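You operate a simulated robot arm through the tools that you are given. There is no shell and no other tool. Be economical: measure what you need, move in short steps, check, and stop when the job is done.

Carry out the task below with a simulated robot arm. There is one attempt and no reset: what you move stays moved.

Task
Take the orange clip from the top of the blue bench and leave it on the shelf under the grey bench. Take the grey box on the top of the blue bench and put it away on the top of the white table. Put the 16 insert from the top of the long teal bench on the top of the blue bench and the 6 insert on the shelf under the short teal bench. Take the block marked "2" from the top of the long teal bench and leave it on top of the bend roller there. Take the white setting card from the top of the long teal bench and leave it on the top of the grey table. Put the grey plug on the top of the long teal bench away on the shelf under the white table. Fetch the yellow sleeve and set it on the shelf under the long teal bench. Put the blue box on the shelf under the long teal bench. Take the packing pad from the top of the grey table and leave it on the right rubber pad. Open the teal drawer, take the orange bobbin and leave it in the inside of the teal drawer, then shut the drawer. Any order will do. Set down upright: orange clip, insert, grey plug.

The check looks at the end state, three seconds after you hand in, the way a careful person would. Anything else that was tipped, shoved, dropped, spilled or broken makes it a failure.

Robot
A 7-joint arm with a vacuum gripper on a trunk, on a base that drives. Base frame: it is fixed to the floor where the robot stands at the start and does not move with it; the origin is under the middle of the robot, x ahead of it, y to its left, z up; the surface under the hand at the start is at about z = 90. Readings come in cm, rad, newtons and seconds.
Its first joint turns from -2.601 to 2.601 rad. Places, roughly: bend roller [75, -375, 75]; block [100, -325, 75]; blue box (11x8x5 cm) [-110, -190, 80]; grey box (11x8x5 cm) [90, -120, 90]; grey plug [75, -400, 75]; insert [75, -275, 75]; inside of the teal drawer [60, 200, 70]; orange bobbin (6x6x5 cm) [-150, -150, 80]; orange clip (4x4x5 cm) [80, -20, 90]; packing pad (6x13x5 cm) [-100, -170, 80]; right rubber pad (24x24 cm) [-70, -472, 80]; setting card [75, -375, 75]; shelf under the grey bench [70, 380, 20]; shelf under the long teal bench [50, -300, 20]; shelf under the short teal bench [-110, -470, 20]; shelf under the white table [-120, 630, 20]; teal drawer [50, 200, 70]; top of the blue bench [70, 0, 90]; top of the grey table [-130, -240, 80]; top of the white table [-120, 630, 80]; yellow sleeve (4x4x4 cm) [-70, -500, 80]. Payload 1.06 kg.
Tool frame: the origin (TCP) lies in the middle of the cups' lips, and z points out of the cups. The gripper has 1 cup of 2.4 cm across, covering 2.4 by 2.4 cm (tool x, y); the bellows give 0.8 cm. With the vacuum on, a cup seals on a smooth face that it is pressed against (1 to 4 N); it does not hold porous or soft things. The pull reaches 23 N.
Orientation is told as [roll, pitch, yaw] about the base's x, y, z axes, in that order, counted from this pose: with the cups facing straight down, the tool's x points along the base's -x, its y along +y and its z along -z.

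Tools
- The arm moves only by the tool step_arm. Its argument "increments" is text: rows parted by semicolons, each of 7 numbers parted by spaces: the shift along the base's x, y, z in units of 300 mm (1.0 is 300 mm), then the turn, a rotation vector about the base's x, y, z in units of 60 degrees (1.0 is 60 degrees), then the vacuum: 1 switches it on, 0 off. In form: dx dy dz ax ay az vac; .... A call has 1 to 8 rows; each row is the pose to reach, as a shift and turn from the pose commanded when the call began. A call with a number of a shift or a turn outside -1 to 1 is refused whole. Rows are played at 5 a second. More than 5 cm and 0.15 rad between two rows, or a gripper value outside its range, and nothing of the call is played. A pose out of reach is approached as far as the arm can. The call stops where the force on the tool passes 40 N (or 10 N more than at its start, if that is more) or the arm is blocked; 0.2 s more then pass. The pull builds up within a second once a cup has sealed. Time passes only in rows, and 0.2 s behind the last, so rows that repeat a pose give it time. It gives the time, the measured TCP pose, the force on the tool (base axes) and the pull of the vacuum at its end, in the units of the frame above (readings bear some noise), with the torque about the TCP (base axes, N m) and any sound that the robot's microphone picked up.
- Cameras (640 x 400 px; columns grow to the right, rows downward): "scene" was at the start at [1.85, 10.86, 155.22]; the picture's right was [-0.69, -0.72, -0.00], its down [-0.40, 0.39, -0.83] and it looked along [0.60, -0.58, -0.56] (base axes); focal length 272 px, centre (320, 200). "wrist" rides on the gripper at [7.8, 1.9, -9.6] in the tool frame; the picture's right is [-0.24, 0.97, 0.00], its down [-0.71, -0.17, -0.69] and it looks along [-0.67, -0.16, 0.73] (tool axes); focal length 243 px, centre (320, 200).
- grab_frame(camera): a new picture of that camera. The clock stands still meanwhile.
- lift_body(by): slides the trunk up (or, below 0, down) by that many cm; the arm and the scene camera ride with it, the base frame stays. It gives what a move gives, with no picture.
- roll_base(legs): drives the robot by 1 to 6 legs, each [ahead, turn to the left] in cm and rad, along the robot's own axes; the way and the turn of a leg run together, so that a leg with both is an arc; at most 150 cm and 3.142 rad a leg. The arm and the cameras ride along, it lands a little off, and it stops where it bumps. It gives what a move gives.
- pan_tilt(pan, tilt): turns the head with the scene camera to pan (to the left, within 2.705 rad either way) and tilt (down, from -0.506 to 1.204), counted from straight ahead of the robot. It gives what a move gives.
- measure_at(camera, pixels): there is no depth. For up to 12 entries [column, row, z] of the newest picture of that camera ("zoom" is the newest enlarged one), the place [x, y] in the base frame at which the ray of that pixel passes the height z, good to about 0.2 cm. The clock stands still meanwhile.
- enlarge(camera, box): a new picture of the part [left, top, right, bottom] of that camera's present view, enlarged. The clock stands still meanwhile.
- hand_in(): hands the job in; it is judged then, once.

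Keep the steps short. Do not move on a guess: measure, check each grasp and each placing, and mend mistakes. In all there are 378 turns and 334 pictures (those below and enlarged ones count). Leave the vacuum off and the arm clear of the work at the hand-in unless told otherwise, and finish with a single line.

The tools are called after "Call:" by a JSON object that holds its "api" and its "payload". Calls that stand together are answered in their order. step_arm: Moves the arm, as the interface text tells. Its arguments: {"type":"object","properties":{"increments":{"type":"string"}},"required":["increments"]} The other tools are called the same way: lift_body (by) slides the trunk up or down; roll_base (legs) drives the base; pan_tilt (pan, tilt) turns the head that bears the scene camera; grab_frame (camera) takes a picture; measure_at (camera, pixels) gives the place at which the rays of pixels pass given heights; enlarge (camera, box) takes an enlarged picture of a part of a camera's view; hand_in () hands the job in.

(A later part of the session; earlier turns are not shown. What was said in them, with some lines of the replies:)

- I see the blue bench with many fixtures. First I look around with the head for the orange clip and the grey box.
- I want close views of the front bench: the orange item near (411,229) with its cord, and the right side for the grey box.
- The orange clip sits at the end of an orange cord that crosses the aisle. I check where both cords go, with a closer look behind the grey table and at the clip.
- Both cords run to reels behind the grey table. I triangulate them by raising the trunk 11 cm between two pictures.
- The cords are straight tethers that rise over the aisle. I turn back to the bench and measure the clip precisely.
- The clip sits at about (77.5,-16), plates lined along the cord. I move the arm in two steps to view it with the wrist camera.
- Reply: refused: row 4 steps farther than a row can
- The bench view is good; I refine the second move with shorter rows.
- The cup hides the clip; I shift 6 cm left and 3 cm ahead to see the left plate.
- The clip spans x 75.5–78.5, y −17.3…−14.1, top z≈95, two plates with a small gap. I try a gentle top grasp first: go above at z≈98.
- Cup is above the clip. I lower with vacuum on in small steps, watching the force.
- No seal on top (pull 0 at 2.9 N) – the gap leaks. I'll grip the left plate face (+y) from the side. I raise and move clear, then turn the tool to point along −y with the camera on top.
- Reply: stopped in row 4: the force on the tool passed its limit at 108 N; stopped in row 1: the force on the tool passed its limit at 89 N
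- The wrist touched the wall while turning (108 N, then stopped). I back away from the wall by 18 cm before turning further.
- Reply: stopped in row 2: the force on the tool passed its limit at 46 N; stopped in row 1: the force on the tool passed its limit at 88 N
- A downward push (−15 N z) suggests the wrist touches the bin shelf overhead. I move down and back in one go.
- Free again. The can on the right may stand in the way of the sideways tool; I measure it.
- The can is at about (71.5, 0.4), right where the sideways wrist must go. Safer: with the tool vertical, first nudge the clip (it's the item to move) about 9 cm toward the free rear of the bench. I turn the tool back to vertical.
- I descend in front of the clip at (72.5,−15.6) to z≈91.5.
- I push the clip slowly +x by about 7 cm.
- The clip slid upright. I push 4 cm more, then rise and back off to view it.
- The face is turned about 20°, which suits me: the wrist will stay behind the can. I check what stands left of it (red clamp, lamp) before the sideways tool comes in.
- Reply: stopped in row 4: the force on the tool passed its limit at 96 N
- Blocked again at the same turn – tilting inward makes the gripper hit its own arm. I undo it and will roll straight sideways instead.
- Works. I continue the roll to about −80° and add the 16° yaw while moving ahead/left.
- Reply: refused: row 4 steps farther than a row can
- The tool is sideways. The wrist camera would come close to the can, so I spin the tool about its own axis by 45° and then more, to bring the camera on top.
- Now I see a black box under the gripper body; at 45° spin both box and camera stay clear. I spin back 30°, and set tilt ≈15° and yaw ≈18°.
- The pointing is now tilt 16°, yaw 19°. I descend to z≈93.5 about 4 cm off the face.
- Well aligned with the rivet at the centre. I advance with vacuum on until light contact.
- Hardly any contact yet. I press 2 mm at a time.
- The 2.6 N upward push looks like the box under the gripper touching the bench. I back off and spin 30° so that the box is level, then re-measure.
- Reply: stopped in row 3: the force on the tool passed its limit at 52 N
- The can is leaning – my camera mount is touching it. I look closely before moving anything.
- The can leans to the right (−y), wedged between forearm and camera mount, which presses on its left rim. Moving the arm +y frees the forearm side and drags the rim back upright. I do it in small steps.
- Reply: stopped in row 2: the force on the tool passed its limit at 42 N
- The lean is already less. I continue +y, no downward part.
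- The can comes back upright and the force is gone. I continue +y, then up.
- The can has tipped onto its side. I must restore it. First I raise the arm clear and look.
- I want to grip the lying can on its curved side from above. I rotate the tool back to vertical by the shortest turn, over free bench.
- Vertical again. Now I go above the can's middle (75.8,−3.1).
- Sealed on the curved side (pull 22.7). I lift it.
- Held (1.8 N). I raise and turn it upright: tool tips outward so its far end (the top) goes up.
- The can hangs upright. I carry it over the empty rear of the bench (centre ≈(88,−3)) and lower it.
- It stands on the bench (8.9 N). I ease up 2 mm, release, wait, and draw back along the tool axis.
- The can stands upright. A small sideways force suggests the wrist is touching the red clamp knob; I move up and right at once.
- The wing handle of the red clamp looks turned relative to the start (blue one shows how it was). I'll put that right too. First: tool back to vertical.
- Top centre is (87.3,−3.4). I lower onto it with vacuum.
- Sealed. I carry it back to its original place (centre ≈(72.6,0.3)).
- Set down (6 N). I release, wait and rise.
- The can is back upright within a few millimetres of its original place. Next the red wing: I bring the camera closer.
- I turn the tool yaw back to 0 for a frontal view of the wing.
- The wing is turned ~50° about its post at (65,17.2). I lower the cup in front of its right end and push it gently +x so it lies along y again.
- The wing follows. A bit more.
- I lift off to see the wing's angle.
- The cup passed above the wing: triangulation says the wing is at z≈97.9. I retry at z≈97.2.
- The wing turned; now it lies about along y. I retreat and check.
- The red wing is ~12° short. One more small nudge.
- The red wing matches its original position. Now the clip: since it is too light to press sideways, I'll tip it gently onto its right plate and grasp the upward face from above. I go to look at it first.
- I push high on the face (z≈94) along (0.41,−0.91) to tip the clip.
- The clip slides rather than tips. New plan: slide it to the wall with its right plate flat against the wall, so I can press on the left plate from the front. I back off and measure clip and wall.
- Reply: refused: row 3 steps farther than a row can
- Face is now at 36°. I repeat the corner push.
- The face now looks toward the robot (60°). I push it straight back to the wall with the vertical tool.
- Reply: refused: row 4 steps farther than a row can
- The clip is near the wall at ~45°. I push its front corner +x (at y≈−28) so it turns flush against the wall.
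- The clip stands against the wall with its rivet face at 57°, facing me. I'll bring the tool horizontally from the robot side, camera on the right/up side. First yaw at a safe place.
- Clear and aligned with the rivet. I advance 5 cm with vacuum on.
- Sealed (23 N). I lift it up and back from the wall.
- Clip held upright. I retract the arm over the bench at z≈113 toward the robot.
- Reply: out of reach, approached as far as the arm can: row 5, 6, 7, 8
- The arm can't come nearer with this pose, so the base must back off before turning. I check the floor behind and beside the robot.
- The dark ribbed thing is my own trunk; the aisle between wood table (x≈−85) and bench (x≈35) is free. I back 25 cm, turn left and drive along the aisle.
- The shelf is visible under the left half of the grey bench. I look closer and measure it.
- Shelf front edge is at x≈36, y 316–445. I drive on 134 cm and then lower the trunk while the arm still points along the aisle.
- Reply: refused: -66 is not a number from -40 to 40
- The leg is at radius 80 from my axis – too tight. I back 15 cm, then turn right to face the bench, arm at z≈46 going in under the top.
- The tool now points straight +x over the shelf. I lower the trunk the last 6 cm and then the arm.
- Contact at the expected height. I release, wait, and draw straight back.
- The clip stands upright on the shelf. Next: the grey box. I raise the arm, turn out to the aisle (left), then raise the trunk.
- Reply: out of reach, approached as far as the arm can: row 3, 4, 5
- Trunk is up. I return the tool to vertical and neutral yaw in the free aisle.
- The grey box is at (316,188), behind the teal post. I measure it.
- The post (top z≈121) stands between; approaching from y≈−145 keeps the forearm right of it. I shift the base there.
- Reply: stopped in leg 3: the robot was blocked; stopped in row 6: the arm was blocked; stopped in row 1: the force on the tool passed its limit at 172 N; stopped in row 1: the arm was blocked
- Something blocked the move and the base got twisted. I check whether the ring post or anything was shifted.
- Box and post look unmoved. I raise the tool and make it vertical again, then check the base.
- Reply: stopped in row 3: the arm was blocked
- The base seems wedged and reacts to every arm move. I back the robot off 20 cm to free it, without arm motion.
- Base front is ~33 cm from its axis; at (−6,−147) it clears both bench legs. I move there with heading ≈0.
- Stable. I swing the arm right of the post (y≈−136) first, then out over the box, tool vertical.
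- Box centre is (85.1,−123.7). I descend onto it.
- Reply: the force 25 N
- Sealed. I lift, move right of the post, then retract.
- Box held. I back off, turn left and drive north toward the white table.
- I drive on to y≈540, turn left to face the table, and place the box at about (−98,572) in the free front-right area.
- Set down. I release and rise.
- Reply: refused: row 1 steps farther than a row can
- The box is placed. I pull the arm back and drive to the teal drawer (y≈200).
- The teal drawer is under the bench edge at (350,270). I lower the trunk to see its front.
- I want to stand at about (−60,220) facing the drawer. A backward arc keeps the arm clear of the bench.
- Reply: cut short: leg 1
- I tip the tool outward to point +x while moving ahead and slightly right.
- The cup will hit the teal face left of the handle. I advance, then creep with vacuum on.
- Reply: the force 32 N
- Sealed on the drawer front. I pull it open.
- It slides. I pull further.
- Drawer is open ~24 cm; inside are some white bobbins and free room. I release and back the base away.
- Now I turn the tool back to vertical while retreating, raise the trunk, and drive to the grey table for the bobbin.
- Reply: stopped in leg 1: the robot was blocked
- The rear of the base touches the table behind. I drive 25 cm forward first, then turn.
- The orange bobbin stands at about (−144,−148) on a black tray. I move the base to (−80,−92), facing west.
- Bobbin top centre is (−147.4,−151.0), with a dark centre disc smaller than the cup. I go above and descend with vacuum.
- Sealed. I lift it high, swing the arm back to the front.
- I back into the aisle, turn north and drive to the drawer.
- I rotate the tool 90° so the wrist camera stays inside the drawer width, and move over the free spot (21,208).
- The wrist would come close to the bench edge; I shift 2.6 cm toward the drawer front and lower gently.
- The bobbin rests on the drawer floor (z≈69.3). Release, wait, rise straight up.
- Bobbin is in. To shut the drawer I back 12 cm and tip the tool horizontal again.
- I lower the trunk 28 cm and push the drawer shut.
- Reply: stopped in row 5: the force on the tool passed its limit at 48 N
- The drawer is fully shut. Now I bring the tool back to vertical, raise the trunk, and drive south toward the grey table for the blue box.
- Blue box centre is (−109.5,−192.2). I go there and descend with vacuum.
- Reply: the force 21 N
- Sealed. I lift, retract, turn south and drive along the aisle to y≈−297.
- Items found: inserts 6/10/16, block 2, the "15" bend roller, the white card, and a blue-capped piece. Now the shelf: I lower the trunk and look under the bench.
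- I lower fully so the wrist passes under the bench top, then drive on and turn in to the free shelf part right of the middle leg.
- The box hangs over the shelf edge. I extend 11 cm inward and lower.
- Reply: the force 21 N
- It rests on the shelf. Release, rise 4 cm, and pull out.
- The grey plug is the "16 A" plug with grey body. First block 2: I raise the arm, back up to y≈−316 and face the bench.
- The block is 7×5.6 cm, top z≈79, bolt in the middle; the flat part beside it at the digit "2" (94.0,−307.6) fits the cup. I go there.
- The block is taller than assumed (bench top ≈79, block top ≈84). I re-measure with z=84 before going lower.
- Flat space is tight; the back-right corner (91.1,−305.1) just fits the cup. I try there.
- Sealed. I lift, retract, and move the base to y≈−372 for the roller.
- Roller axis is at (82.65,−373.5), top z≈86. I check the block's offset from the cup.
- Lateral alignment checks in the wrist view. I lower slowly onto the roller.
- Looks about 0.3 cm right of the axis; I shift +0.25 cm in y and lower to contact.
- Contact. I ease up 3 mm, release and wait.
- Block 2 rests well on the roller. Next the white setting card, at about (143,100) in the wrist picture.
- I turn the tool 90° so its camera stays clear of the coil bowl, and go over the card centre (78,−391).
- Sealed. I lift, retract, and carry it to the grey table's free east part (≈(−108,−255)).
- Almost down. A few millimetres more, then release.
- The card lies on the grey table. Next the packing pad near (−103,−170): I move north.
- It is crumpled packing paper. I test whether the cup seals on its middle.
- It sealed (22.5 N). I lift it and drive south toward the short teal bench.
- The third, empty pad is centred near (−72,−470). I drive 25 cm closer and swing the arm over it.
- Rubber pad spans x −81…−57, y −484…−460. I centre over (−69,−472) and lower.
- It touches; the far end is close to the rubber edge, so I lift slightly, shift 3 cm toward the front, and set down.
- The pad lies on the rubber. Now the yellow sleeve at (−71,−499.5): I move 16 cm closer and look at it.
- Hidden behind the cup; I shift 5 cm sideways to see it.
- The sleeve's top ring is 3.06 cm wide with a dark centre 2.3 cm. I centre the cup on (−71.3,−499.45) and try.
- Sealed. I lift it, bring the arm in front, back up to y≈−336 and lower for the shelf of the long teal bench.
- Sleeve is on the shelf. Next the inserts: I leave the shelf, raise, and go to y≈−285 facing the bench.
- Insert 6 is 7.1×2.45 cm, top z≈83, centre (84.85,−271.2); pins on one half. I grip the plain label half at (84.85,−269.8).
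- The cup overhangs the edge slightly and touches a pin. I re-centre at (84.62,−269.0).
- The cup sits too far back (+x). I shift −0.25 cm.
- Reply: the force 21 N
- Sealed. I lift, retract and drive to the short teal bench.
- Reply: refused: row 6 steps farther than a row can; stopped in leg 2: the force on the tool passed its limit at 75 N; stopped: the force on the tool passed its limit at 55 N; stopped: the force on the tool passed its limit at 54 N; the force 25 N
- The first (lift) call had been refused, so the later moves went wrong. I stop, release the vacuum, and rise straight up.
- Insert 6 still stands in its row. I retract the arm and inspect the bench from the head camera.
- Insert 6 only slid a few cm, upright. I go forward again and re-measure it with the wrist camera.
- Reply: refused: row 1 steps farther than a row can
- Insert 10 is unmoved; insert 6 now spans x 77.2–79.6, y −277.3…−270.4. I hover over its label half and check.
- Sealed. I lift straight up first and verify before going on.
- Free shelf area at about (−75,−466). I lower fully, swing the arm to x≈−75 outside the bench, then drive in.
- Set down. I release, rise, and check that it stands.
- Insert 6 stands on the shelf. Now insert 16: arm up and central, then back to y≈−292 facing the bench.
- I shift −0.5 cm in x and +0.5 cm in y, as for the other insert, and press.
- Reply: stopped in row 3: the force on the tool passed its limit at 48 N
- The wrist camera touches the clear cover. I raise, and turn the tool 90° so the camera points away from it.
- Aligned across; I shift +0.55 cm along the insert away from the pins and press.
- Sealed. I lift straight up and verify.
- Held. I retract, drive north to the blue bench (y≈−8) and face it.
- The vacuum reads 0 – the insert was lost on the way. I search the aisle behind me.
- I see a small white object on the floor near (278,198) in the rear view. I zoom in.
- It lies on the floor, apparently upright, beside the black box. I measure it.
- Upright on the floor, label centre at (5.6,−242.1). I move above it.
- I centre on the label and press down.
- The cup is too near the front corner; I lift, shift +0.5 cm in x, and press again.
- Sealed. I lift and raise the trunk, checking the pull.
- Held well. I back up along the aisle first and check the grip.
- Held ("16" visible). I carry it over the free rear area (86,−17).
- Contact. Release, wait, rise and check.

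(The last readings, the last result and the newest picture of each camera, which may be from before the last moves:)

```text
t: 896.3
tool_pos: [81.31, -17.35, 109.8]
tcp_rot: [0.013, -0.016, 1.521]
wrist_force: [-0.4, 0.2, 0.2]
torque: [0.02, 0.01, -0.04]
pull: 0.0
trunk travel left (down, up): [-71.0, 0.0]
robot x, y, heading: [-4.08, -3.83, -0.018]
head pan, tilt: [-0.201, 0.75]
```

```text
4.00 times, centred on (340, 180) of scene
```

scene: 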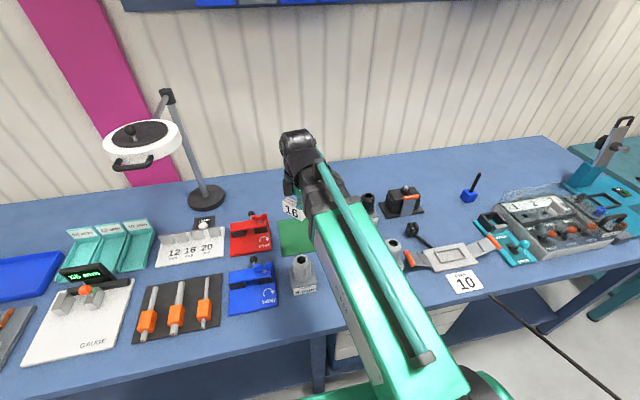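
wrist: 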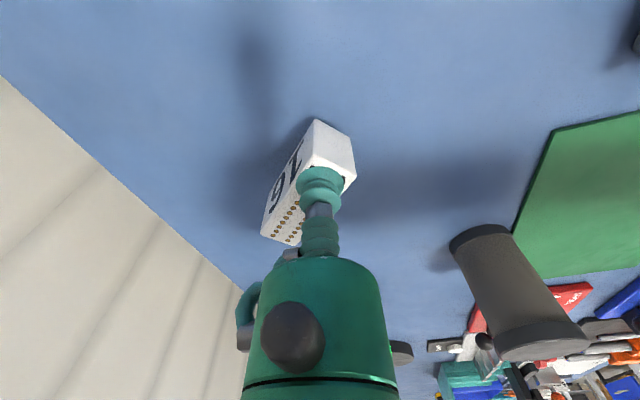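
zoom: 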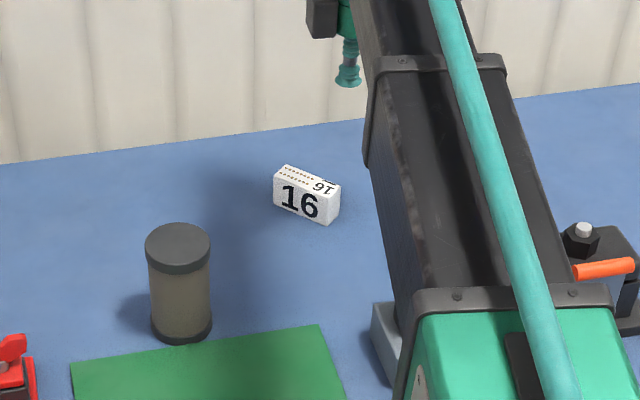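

Insert 16 stands upright on the blue bench. Last: the grey plug. I retract and drive to y≈−405 at the long teal bench.

Call:
{"api": "step_arm", "payload": {"increments": "-0.12 0.06 0.03 0 0 0 0; -0.24 0.14 0.06 0 0 0 0; -0.36 0.22 0.08 0 0 0 0; -0.48 0.3 0.1 0 0 0 0; -0.6 0.38 0.12 0 0 0 0; -0.72 0.44 0.14 0 0 0 0; -0.84 0.5 0.14 0 0 0 0"}}

Call:
{"api": "roll_base", "payload": {"legs": [[-32, 0], [0, -1.55], [150, 0], [150, 0], [98, 0]]}}

Call:
{"api": "roll_base", "payload": {"legs": [[0, 1.57], [25, 0]]}}

Call:
{"api": "pan_tilt", "payload": {"pan": -0.1, "tilt": 0.75}}

Call:
{"api": "grab_frame", "payload": {"camera": "scene"}}

```text
t: 897.9
tool_pos: [55.96, -2.06, 113.98]
tcp_rot: [0.012, -0.016, 1.519]
wrist_force: [0.5, -0.1, -1.0]
torque: [-0.04, 0.02, -0.02]
pull: 0.1
trunk travel left (down, up): [-71.0, 0.0]
robot x, y, heading: [-4.45, -3.71, -0.021]
head pan, tilt: [-0.201, 0.75]
```

```text
t: 922.3
tool_pos: [-54.84, -454.54, 113.87]
tcp_rot: [0.012, -0.016, -0.086]
wrist_force: [-0.1, -0.1, 0.5]
torque: [0.03, 0.04, -0.01]
pull: 0.1
trunk travel left (down, up): [-71.0, 0.0]
robot x, y, heading: [-54.35, -393.97, -1.628]
head pan, tilt: [-0.201, 0.75]
```

```text
t: 927.9
tool_pos: [30.87, -398.41, 113.95]
tcp_rot: [0.013, -0.016, 1.454]
wrist_force: [0.1, -0.9, 0.6]
torque: [-0.02, 0.03, 0.0]
pull: 0.1
trunk travel left (down, up): [-71.0, 0.0]
robot x, y, heading: [-29.61, -396.28, -0.081]
head pan, tilt: [-0.201, 0.75]
```

```text
t: 928.6
tool_pos: [30.72, -398.35, 113.91]
tcp_rot: [0.01, -0.016, 1.456]
wrist_force: [-0.2, 0.5, -0.6]
torque: [0.02, -0.01, -0.02]
pull: 0.1
trunk travel left (down, up): [-71.0, 0.0]
robot x, y, heading: [-29.96, -396.15, -0.089]
head pan, tilt: [-0.099, 0.75]
```

```text
61 pictures are left
```

scene: 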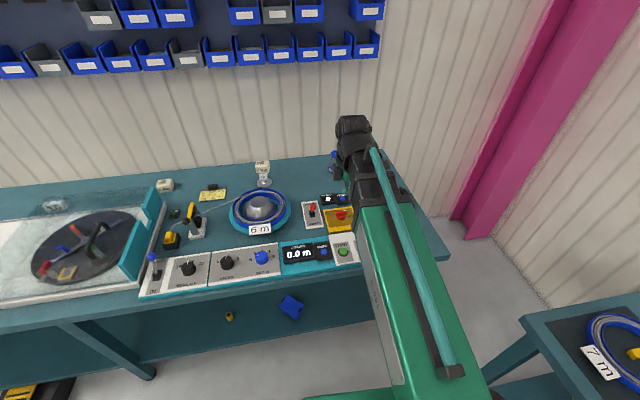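

Call:
{"api": "roll_base", "payload": {"legs": [[21, 0]]}}

Call:
{"api": "step_arm", "payload": {"increments": "0.12 0 -0.03 0 0 0 0; 0.24 0 -0.06 0 0 0 0; 0.36 0 -0.1 0 0 0 0; 0.48 0 -0.14 0 0 0 0; 0.6 0 -0.2 0 0 0 0; 0.72 0 -0.26 0 0 0 0; 0.82 0.02 -0.32 0 0 0 0; 0.92 0.04 -0.38 0 0 0 0"}}

Call:
{"api": "grab_frame", "payload": {"camera": "wrist"}}

Call:
{"api": "enlarge", "payload": {"camera": "scene", "box": [300, 120, 460, 220]}}

```text
t: 930.2
tool_pos: [52.36, -400.2, 113.91]
tcp_rot: [0.014, -0.016, 1.456]
wrist_force: [0.6, 0.1, -0.3]
torque: [0.03, 0.0, -0.01]
pull: 0.0
trunk travel left (down, up): [-71.0, 0.0]
robot x, y, heading: [-8.11, -397.84, -0.086]
head pan, tilt: [-0.099, 0.75]
```

```text
t: 932.0
tool_pos: [80.02, -398.99, 102.42]
tcp_rot: [0.012, -0.019, 1.456]
wrist_force: [0.2, 0.0, 0.1]
torque: [0.0, 0.03, -0.02]
pull: 0.1
trunk travel left (down, up): [-71.0, 0.0]
robot x, y, heading: [-8.33, -398.35, -0.088]
head pan, tilt: [-0.099, 0.75]
```

```text
60 pictures are left
```

wrist: 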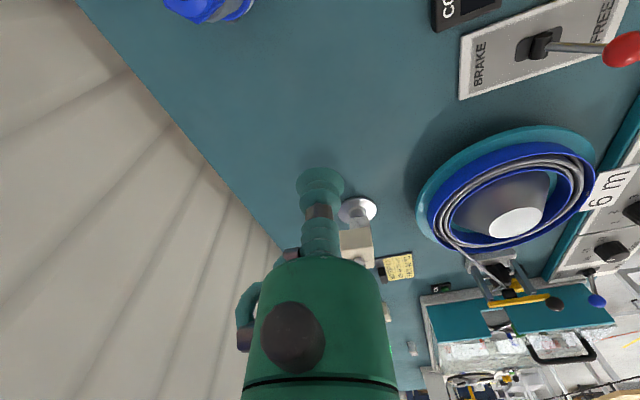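

```text
4.00 times, centred on (380, 170) of scene
```

zoom: 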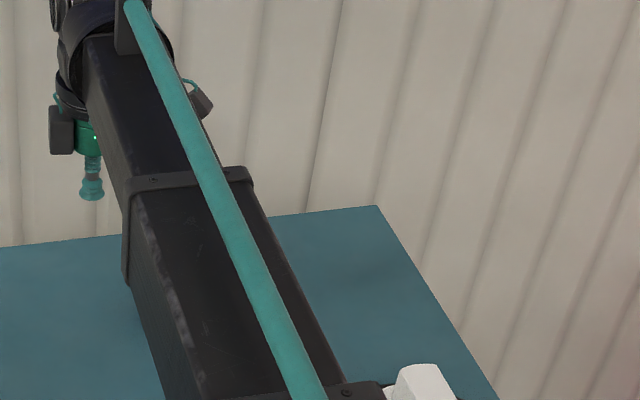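

The camera looks the other way; I turn the tool yaw back to 0.

Call:
{"api": "step_arm", "payload": {"increments": "-0.02 0 0 0 0 -0.14 0; -0.05 0 0 0 0 -0.28 0; -0.08 0 0 0 0 -0.42 0; -0.11 0 0 0 0 -0.56 0; -0.14 0 0 0 0 -0.7 0; -0.17 0 0 0 0 -0.84 0; -0.2 0 0 0 0 -0.98 0"}}

Call:
{"api": "step_arm", "payload": {"increments": "0 -0.04 0 0 0 -0.14 0; 0 -0.08 0 0 0 -0.28 0; 0 -0.1 0 0 0 -0.4 0; 0 -0.1 0 0 0 -0.4 0"}}

Call:
{"api": "grab_frame", "payload": {"camera": "wrist"}}

```text
t: 933.6
tool_pos: [73.92, -398.88, 102.53]
tcp_rot: [0.012, -0.015, 0.429]
wrist_force: [0.3, 0.1, -0.7]
torque: [-0.01, -0.02, 0.01]
pull: 0.1
trunk travel left (down, up): [-71.0, 0.0]
robot x, y, heading: [-8.22, -398.1, -0.089]
head pan, tilt: [-0.099, 0.75]
```

```text
t: 934.6
tool_pos: [73.92, -401.82, 102.45]
tcp_rot: [0.012, -0.018, 0.01]
wrist_force: [-0.2, 0.7, -0.3]
torque: [0.0, 0.0, -0.01]
pull: 0.0
trunk travel left (down, up): [-71.0, 0.0]
robot x, y, heading: [-8.0, -398.27, -0.083]
head pan, tilt: [-0.099, 0.75]
```

```text
58 pictures are left
```

wrist: 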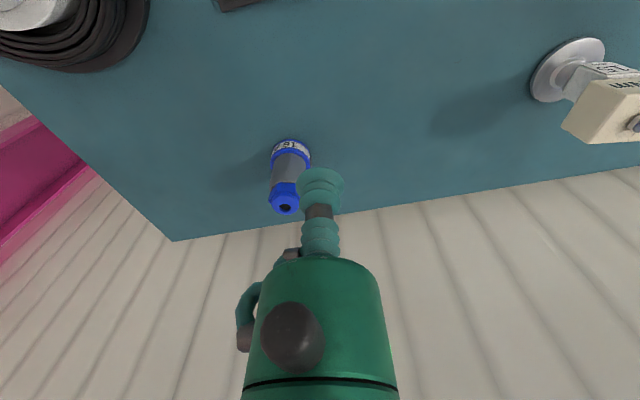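

Call:
{"api": "enlarge", "payload": {"camera": "wrist", "box": [250, 120, 346, 228]}}

Call:
{"api": "measure_at", "payload": {"camera": "wrist", "pixels": [[290.5, 155, 79.2], [290.5, 155, 80.5], [285, 206, 87], [285, 206, 88], [285, 206, 89], [285, 206, 90]]}}

```text
3.70 times, centred on (298, 174) of wrist
```

zoom: 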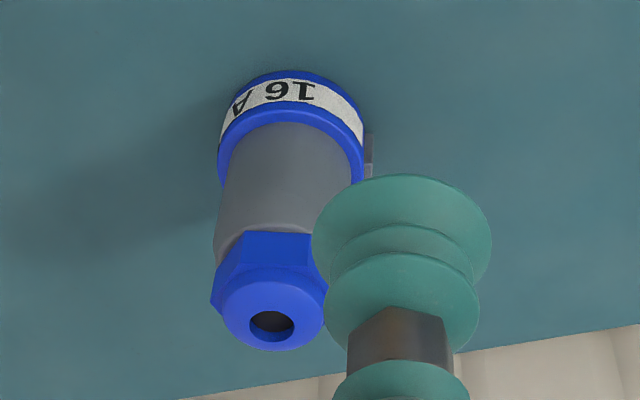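

```text
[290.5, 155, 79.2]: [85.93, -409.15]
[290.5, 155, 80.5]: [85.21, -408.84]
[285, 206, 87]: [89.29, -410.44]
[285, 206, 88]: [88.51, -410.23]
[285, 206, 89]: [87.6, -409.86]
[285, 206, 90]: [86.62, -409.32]
```

Call:
{"api": "measure_at", "payload": {"camera": "zoom", "pixels": [[222, 312, 90.4], [326, 312, 90.4], [272, 275, 90.4], [274, 351, 90.4], [272, 325, 90.4], [250, 325, 90.4], [294, 322, 90.4], [210, 300, 89], [328, 290, 89]]}}

```text
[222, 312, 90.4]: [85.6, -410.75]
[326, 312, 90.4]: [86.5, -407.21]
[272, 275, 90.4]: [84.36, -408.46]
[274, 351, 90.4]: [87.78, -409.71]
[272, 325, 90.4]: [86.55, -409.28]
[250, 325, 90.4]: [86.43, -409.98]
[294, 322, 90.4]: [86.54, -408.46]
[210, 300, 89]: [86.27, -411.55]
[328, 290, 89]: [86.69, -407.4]
```

The plug's top ring is wide enough (hole r≈0.8, ring to 1.7 cm). I go to (86.2,−409.1) and press at z≈90.4.

Call:
{"api": "step_arm", "payload": {"increments": "0.1 -0.06 0 0 0 0 0; 0.2 -0.12 0 0 0 0 0; 0.3 -0.18 -0.02 0 0 0 0; 0.41 -0.243 -0.04 0 0 0 0; 0.41 -0.243 -0.16 0 0 0 0; 0.41 -0.243 -0.28 0 0 0 0; 0.41 -0.243 -0.33 0 0 0 1; 0.41 -0.243 -0.35 0 0 0 1"}}

Call:
{"api": "enlarge", "payload": {"camera": "wrist", "box": [240, 90, 400, 210]}}

```text
t: 936.5
tool_pos: [86.25, -409.09, 92.07]
tcp_rot: [0.013, -0.018, 0.011]
wrist_force: [-0.1, 0.9, 0.0]
torque: [0.03, -0.02, -0.03]
pull: 0.0
trunk travel left (down, up): [-71.0, 0.0]
robot x, y, heading: [-7.98, -398.08, -0.087]
head pan, tilt: [-0.099, 0.75]
```

```text
3.33 times, centred on (320, 150) of wrist
```

zoom: 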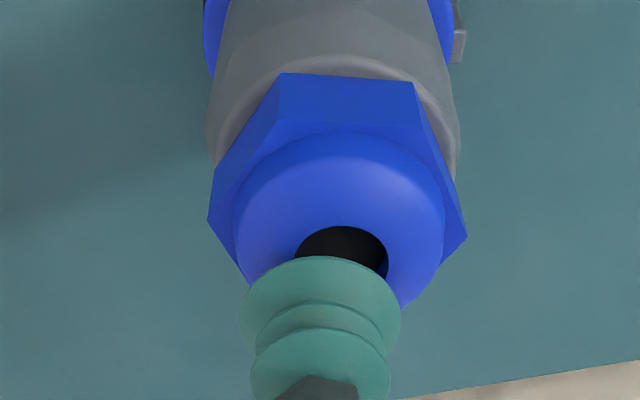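

Call:
{"api": "step_arm", "payload": {"increments": "-0.005 0.006 -0.02 0 0 0 1; -0.005 0.006 -0.04 0 0 0 1; -0.005 0.006 -0.052 0 0 0 1; -0.005 0.006 -0.06 0 0 0 1; -0.005 0.006 -0.065 0 0 0 1; -0.005 0.006 -0.065 0 0 0 1; -0.005 0.006 -0.065 0 0 0 1"}}

Call:
{"api": "enlarge", "payload": {"camera": "wrist", "box": [240, 90, 400, 210]}}

```text
t: 938.0
tool_pos: [85.86, -408.93, 90.45]
tcp_rot: [0.012, -0.017, 0.011]
wrist_force: [5.7, 0.3, 29.0]
torque: [0.17, 0.41, 0.0]
pull: 23.2
trunk travel left (down, up): [-71.0, 0.0]
robot x, y, heading: [-8.21, -397.96, -0.084]
head pan, tilt: [-0.099, 0.75]
```

```text
3.33 times, centred on (320, 150) of wrist
```

zoom: 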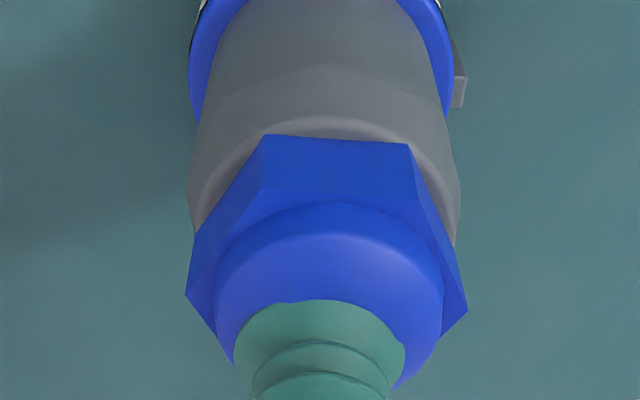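

Sealed (23 N). I lift and retract carefully, then check.

Call:
{"api": "step_arm", "payload": {"increments": "0 0 0.04 0 0 0 1; 0 0 0.15 0 0 0 1; -0.02 0 0.29 0 0 0 1; -0.08 0 0.41 0 0 0 1; -0.18 0 0.52 0 0 0 1; -0.3 0 0.6 0 0 0 1; -0.43 0 0.68 0 0 0 1; -0.56 0 0.76 0 0 0 1"}}

Call:
{"api": "step_arm", "payload": {"increments": "-0.13 0.02 0.04 0 0 0 1; -0.26 0.04 0.08 0 0 0 1; -0.39 0.06 0.1 0 0 0 1; -0.5 0.08 0.12 0 0 0 1"}}

Call:
{"api": "roll_base", "payload": {"legs": [[-27, 0]]}}

Call:
{"api": "grab_frame", "payload": {"camera": "wrist"}}

```text
t: 939.9
tool_pos: [69.05, -409.21, 113.08]
tcp_rot: [0.014, -0.016, 0.013]
wrist_force: [-0.5, -0.4, -1.2]
torque: [-0.05, -0.03, 0.03]
pull: 22.8
trunk travel left (down, up): [-71.0, 0.0]
robot x, y, heading: [-8.24, -398.08, -0.083]
head pan, tilt: [-0.099, 0.75]
```

```text
t: 940.9
tool_pos: [54.0, -406.65, 116.65]
tcp_rot: [0.011, -0.015, 0.011]
wrist_force: [-0.1, 0.3, -1.9]
torque: [-0.05, -0.01, 0.03]
pull: 22.6
trunk travel left (down, up): [-71.0, 0.0]
robot x, y, heading: [-8.35, -398.09, -0.086]
head pan, tilt: [-0.099, 0.75]
```

```text
t: 942.8
tool_pos: [26.67, -404.1, 116.69]
tcp_rot: [0.012, -0.017, 0.015]
wrist_force: [-0.2, -0.5, -0.7]
torque: [-0.06, -0.02, 0.01]
pull: 22.8
trunk travel left (down, up): [-71.0, 0.0]
robot x, y, heading: [-35.61, -395.77, -0.083]
head pan, tilt: [-0.099, 0.75]
```

```text
54 pictures are left
```

wrist: 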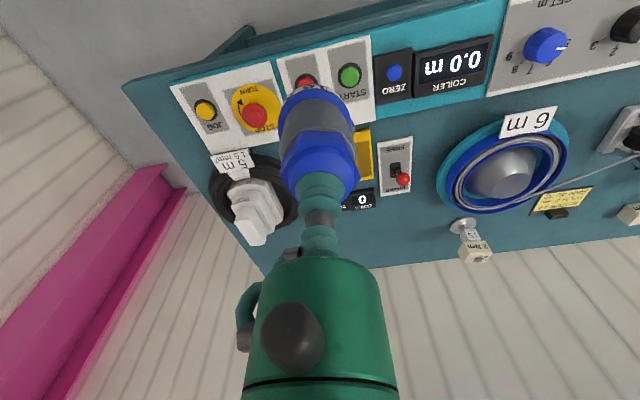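

Held. I turn north in gentle steps and drive, checking the pull.

Call:
{"api": "roll_base", "payload": {"legs": [[0, 0.55]]}}

Call:
{"api": "roll_base", "payload": {"legs": [[0, 0.55]]}}

Call:
{"api": "roll_base", "payload": {"legs": [[0, 0.54], [140, 0], [140, 0]]}}

```text
t: 944.7
tool_pos: [22.27, -371.24, 116.78]
tcp_rot: [0.012, -0.015, 0.547]
wrist_force: [-0.2, 0.3, -1.5]
torque: [-0.05, -0.05, 0.02]
pull: 23.1
trunk travel left (down, up): [-71.0, 0.0]
robot x, y, heading: [-35.65, -395.83, 0.453]
head pan, tilt: [-0.099, 0.75]
```

```text
t: 946.6
tool_pos: [0.81, -344.53, 116.62]
tcp_rot: [0.012, -0.016, 1.102]
wrist_force: [0.2, -0.1, -1.9]
torque: [-0.03, -0.04, -0.01]
pull: 23.1
trunk travel left (down, up): [-71.0, 0.0]
robot x, y, heading: [-35.34, -395.77, 1.008]
head pan, tilt: [-0.099, 0.75]
```

```text
t: 961.8
tool_pos: [-14.02, -50.84, 116.66]
tcp_rot: [0.012, -0.017, 1.61]
wrist_force: [0.8, -0.2, -2.8]
torque: [0.02, -0.06, 0.01]
pull: 23.3
trunk travel left (down, up): [-71.0, 0.0]
robot x, y, heading: [-20.84, -113.44, 1.515]
head pan, tilt: [-0.099, 0.75]
```

Call:
{"api": "roll_base", "payload": {"legs": [[0, 0.075], [140, 0], [140, 0], [140, 0]]}}

Call:
{"api": "roll_base", "payload": {"legs": [[140, 0], [140, 0]]}}

Call:
{"api": "pan_tilt", "payload": {"pan": 0.7, "tilt": 0.6}}

Call:
{"api": "grab_frame", "payload": {"camera": "scene"}}

```text
t: 982.3
tool_pos: [-26.03, 368.35, 116.56]
tcp_rot: [0.011, -0.014, 1.689]
wrist_force: [0.1, 0.7, -1.1]
torque: [0.03, -0.01, 0.03]
pull: 23.2
trunk travel left (down, up): [-71.0, 0.0]
robot x, y, heading: [-27.64, 305.44, 1.599]
head pan, tilt: [-0.099, 0.75]
```

```text
t: 996.0
tool_pos: [-24.0, 651.44, 116.62]
tcp_rot: [0.013, -0.016, 1.661]
wrist_force: [0.2, 0.7, -1.8]
torque: [0.02, -0.04, 0.04]
pull: 23.4
trunk travel left (down, up): [-71.0, 0.0]
robot x, y, heading: [-27.62, 588.83, 1.561]
head pan, tilt: [-0.099, 0.75]
```

```text
t: 997.2
tool_pos: [-23.95, 651.4, 116.71]
tcp_rot: [0.012, -0.017, 1.661]
wrist_force: [-0.2, 0.1, -2.4]
torque: [0.0, -0.02, 0.04]
pull: 22.7
trunk travel left (down, up): [-71.0, 0.0]
robot x, y, heading: [-27.72, 588.55, 1.563]
head pan, tilt: [0.7, 0.6]
```

```text
53 pictures are left
```

scene: 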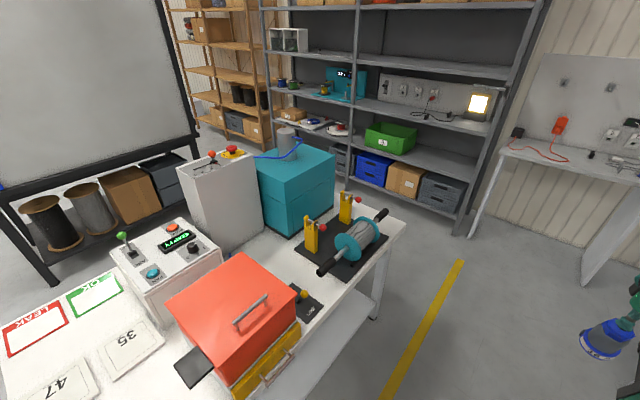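

I lower the trunk and arm so the plug passes just above shelf height, and turn west in steps.

Call:
{"api": "lift_body", "payload": {"by": -40}}

Call:
{"api": "lift_body", "payload": {"by": -31}}

Call:
{"api": "step_arm", "payload": {"increments": "0 0 -0.1 0 0 0 1; 0 0 -0.2 0 0 0 1; 0 0 -0.3 0 0 0 1; 0 0 -0.36 0 0 0 1"}}

Call:
{"api": "roll_base", "payload": {"legs": [[0, 0.55]]}}

Call:
{"api": "roll_base", "payload": {"legs": [[0, 0.55]]}}

Call:
{"api": "pan_tilt", "payload": {"pan": 0.2, "tilt": 0.5}}

Call:
{"api": "grab_frame", "payload": {"camera": "scene"}}

```text
t: 1001.0
tool_pos: [-23.95, 651.38, 76.51]
tcp_rot: [0.012, -0.015, 1.661]
wrist_force: [-0.5, 0.2, -1.4]
torque: [0.04, 0.0, 0.04]
pull: 22.4
trunk travel left (down, up): [-31.0, 40.0]
robot x, y, heading: [-27.68, 588.69, 1.561]
head pan, tilt: [0.7, 0.6]
```

```text
t: 1004.1
tool_pos: [-23.81, 651.38, 45.62]
tcp_rot: [0.014, -0.015, 1.659]
wrist_force: [-0.2, 0.2, -1.2]
torque: [0.02, 0.03, 0.02]
pull: 23.0
trunk travel left (down, up): [0.0, 71.0]
robot x, y, heading: [-27.68, 588.27, 1.563]
head pan, tilt: [0.7, 0.6]
```

```text
t: 1005.1
tool_pos: [-24.1, 651.54, 35.04]
tcp_rot: [0.012, -0.015, 1.662]
wrist_force: [-0.6, 0.4, -1.0]
torque: [0.05, -0.04, 0.06]
pull: 23.5
trunk travel left (down, up): [0.0, 71.0]
robot x, y, heading: [-27.42, 588.78, 1.562]
head pan, tilt: [0.7, 0.6]
```

```text
t: 1007.0
tool_pos: [-57.82, 643.94, 34.98]
tcp_rot: [0.012, -0.016, 2.22]
wrist_force: [-0.2, 0.5, -1.2]
torque: [0.05, 0.03, 0.07]
pull: 22.7
trunk travel left (down, up): [0.0, 71.0]
robot x, y, heading: [-27.29, 588.5, 2.119]
head pan, tilt: [0.7, 0.6]
```

```text
t: 1009.0
tool_pos: [-82.46, 619.55, 34.97]
tcp_rot: [0.013, -0.015, 2.775]
wrist_force: [0.4, -0.6, -1.2]
torque: [0.02, 0.02, 0.03]
pull: 22.8
trunk travel left (down, up): [0.0, 71.0]
robot x, y, heading: [-27.71, 588.58, 2.678]
head pan, tilt: [0.7, 0.6]
```

```text
t: 1009.9
tool_pos: [-82.31, 619.54, 35.01]
tcp_rot: [0.012, -0.016, 2.775]
wrist_force: [-0.5, -0.1, -1.3]
torque: [0.03, 0.02, 0.05]
pull: 23.2
trunk travel left (down, up): [0.0, 71.0]
robot x, y, heading: [-27.68, 589.05, 2.673]
head pan, tilt: [0.201, 0.499]
```

```text
52 pictures are left
```

scene: 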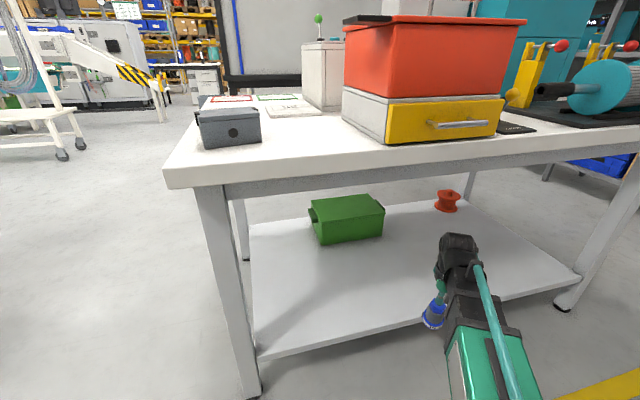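

Just at the shelf edge. I move 17 cm inward.

Call:
{"api": "step_arm", "payload": {"increments": "-0.1 0 0 0 0 0 1; -0.2 0 0 0 0 0 1; -0.3 0 0 0 0 0 1; -0.4 0 0 0 0 0 1; -0.5 0 0 0 0 0 1; -0.57 0 0 0 0 0 1; -0.57 0 -0.06 0 0 0 1; -0.57 0 -0.09 0 0 0 1"}}

Call:
{"api": "grab_frame", "payload": {"camera": "wrist"}}

Call:
{"api": "enlarge", "payload": {"camera": "scene", "box": [300, 150, 560, 330]}}

```text
t: 1011.7
tool_pos: [-99.53, 619.49, 32.26]
tcp_rot: [0.011, -0.015, 2.775]
wrist_force: [0.5, -0.3, -2.3]
torque: [0.02, 0.01, 0.05]
pull: 22.9
trunk travel left (down, up): [0.0, 71.0]
robot x, y, heading: [-27.24, 588.53, 2.676]
head pan, tilt: [0.201, 0.499]
```

```text
51 pictures are left
```

wrist: 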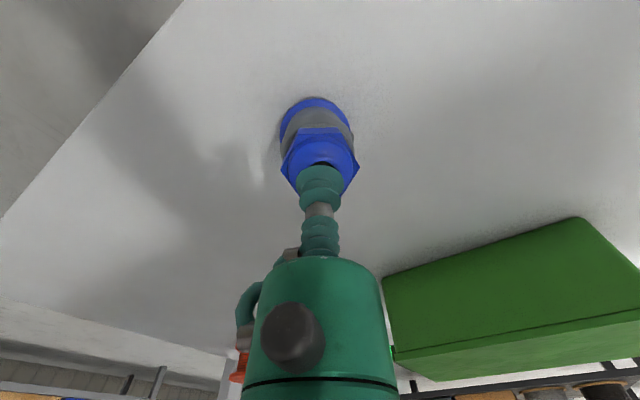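

```text
2.22 times, centred on (430, 240) of scene
```

zoom: 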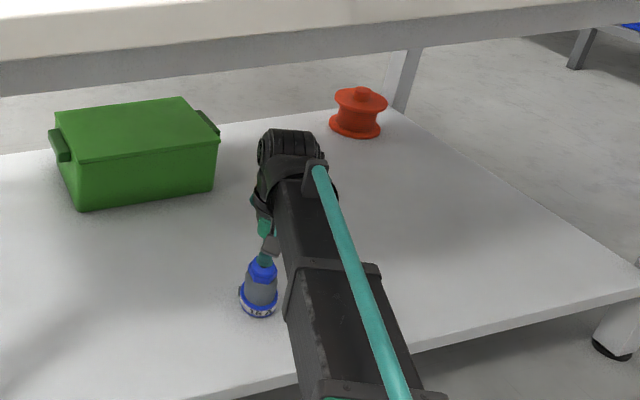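

Call:
{"api": "step_arm", "payload": {"increments": "0 0 -0.015 0 0 0 1; 0 0 -0.027 0 0 0 1; 0 0 -0.035 0 0 0 1; 0 0 -0.04 0 0 0 1; 0 0 -0.04 0 0 0 1"}}

```text
t: 1012.9
tool_pos: [-99.46, 619.63, 31.17]
tcp_rot: [0.013, -0.018, 2.774]
wrist_force: [0.3, 0.4, 17.7]
torque: [0.06, 0.04, 0.03]
pull: 22.7
trunk travel left (down, up): [0.0, 71.0]
robot x, y, heading: [-27.83, 588.53, 2.68]
head pan, tilt: [0.201, 0.499]
```

It stands on the shelf (17.7 N). I ease up slightly, release, wait, rise and pull out.

Call:
{"api": "step_arm", "payload": {"increments": "0 0 0.008 0 0 0 1; 0 0 0.008 0 0 0 0; 0 0 0.008 0 0 0 0; 0 0 0.008 0 0 0 0; 0 0 0.03 0 0 0 0; 0 0 0.12 0 0 0 0; 0.05 0 0.2 0 0 0 0; 0.15 0 0.22 0 0 0 0"}}

Call:
{"api": "enlarge", "payload": {"camera": "scene", "box": [300, 150, 560, 330]}}

```text
t: 1014.7
tool_pos: [-94.82, 619.44, 37.59]
tcp_rot: [0.013, -0.016, 2.774]
wrist_force: [0.0, -0.6, 0.1]
torque: [0.02, -0.01, -0.01]
pull: 0.1
trunk travel left (down, up): [0.0, 71.0]
robot x, y, heading: [-27.63, 589.0, 2.673]
head pan, tilt: [0.201, 0.499]
```

```text
2.22 times, centred on (430, 240) of scene
```

zoom: 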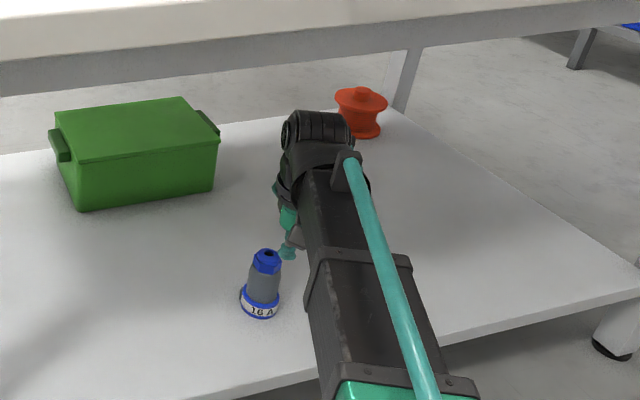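

The plug stands upright on the shelf. I pull the arm out and turn it into the free aisle.

Call:
{"api": "step_arm", "payload": {"increments": "0.13 0 0 0 0 0 0; 0.26 0 0 0 0 0 0; 0.39 -0.02 0 0 0 0 0; 0.5 -0.03 0 0 0 0 0"}}

Call:
{"api": "roll_base", "payload": {"legs": [[0, -1.1]]}}

Call:
{"api": "lift_body", "payload": {"by": 40}}

Call:
{"api": "pan_tilt", "payload": {"pan": 1.2, "tilt": 0.5}}

Call:
{"api": "grab_frame", "payload": {"camera": "scene"}}

```text
t: 1015.7
tool_pos: [-80.08, 618.82, 37.86]
tcp_rot: [0.013, -0.016, 2.774]
wrist_force: [-0.1, -0.3, 0.9]
torque: [-0.04, 0.01, 0.01]
pull: 0.0
trunk travel left (down, up): [0.0, 71.0]
robot x, y, heading: [-28.11, 588.63, 2.677]
head pan, tilt: [0.201, 0.499]
```

```text
t: 1018.8
tool_pos: [-25.23, 649.28, 37.71]
tcp_rot: [0.012, -0.016, 1.686]
wrist_force: [-0.2, 0.7, -0.1]
torque: [0.02, 0.03, -0.01]
pull: 0.1
trunk travel left (down, up): [0.0, 71.0]
robot x, y, heading: [-27.69, 588.37, 1.59]
head pan, tilt: [0.201, 0.499]
```

```text
t: 1022.7
tool_pos: [-25.26, 649.19, 77.71]
tcp_rot: [0.011, -0.015, 1.686]
wrist_force: [0.4, -0.8, 0.0]
torque: [-0.02, 0.02, -0.01]
pull: 0.0
trunk travel left (down, up): [-40.0, 31.0]
robot x, y, heading: [-27.35, 588.65, 1.588]
head pan, tilt: [0.201, 0.499]
```

```text
t: 1023.9
tool_pos: [-25.19, 649.23, 77.66]
tcp_rot: [0.012, -0.016, 1.687]
wrist_force: [-0.8, -0.1, -0.4]
torque: [-0.01, -0.02, -0.01]
pull: 0.1
trunk travel left (down, up): [-40.0, 31.0]
robot x, y, heading: [-27.27, 588.62, 1.592]
head pan, tilt: [1.201, 0.499]
```

```text
48 pictures are left
```

scene: 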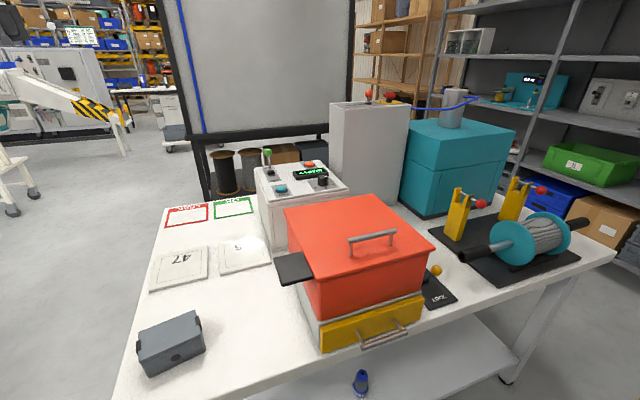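

Grey box and plug are in place, the vacuum is off and the arm is clear. I hand the job in.

Call:
{"api": "hand_in", "payload": {}}

```text
The job is handed in.
```

I placed all the listed items and shut the teal drawer. Along the way the can on the blue bench fell over and I stood it back up, I turned the red clamp's wing and turned it back, and insert 16 dropped to the floor once before I re-placed it upright.
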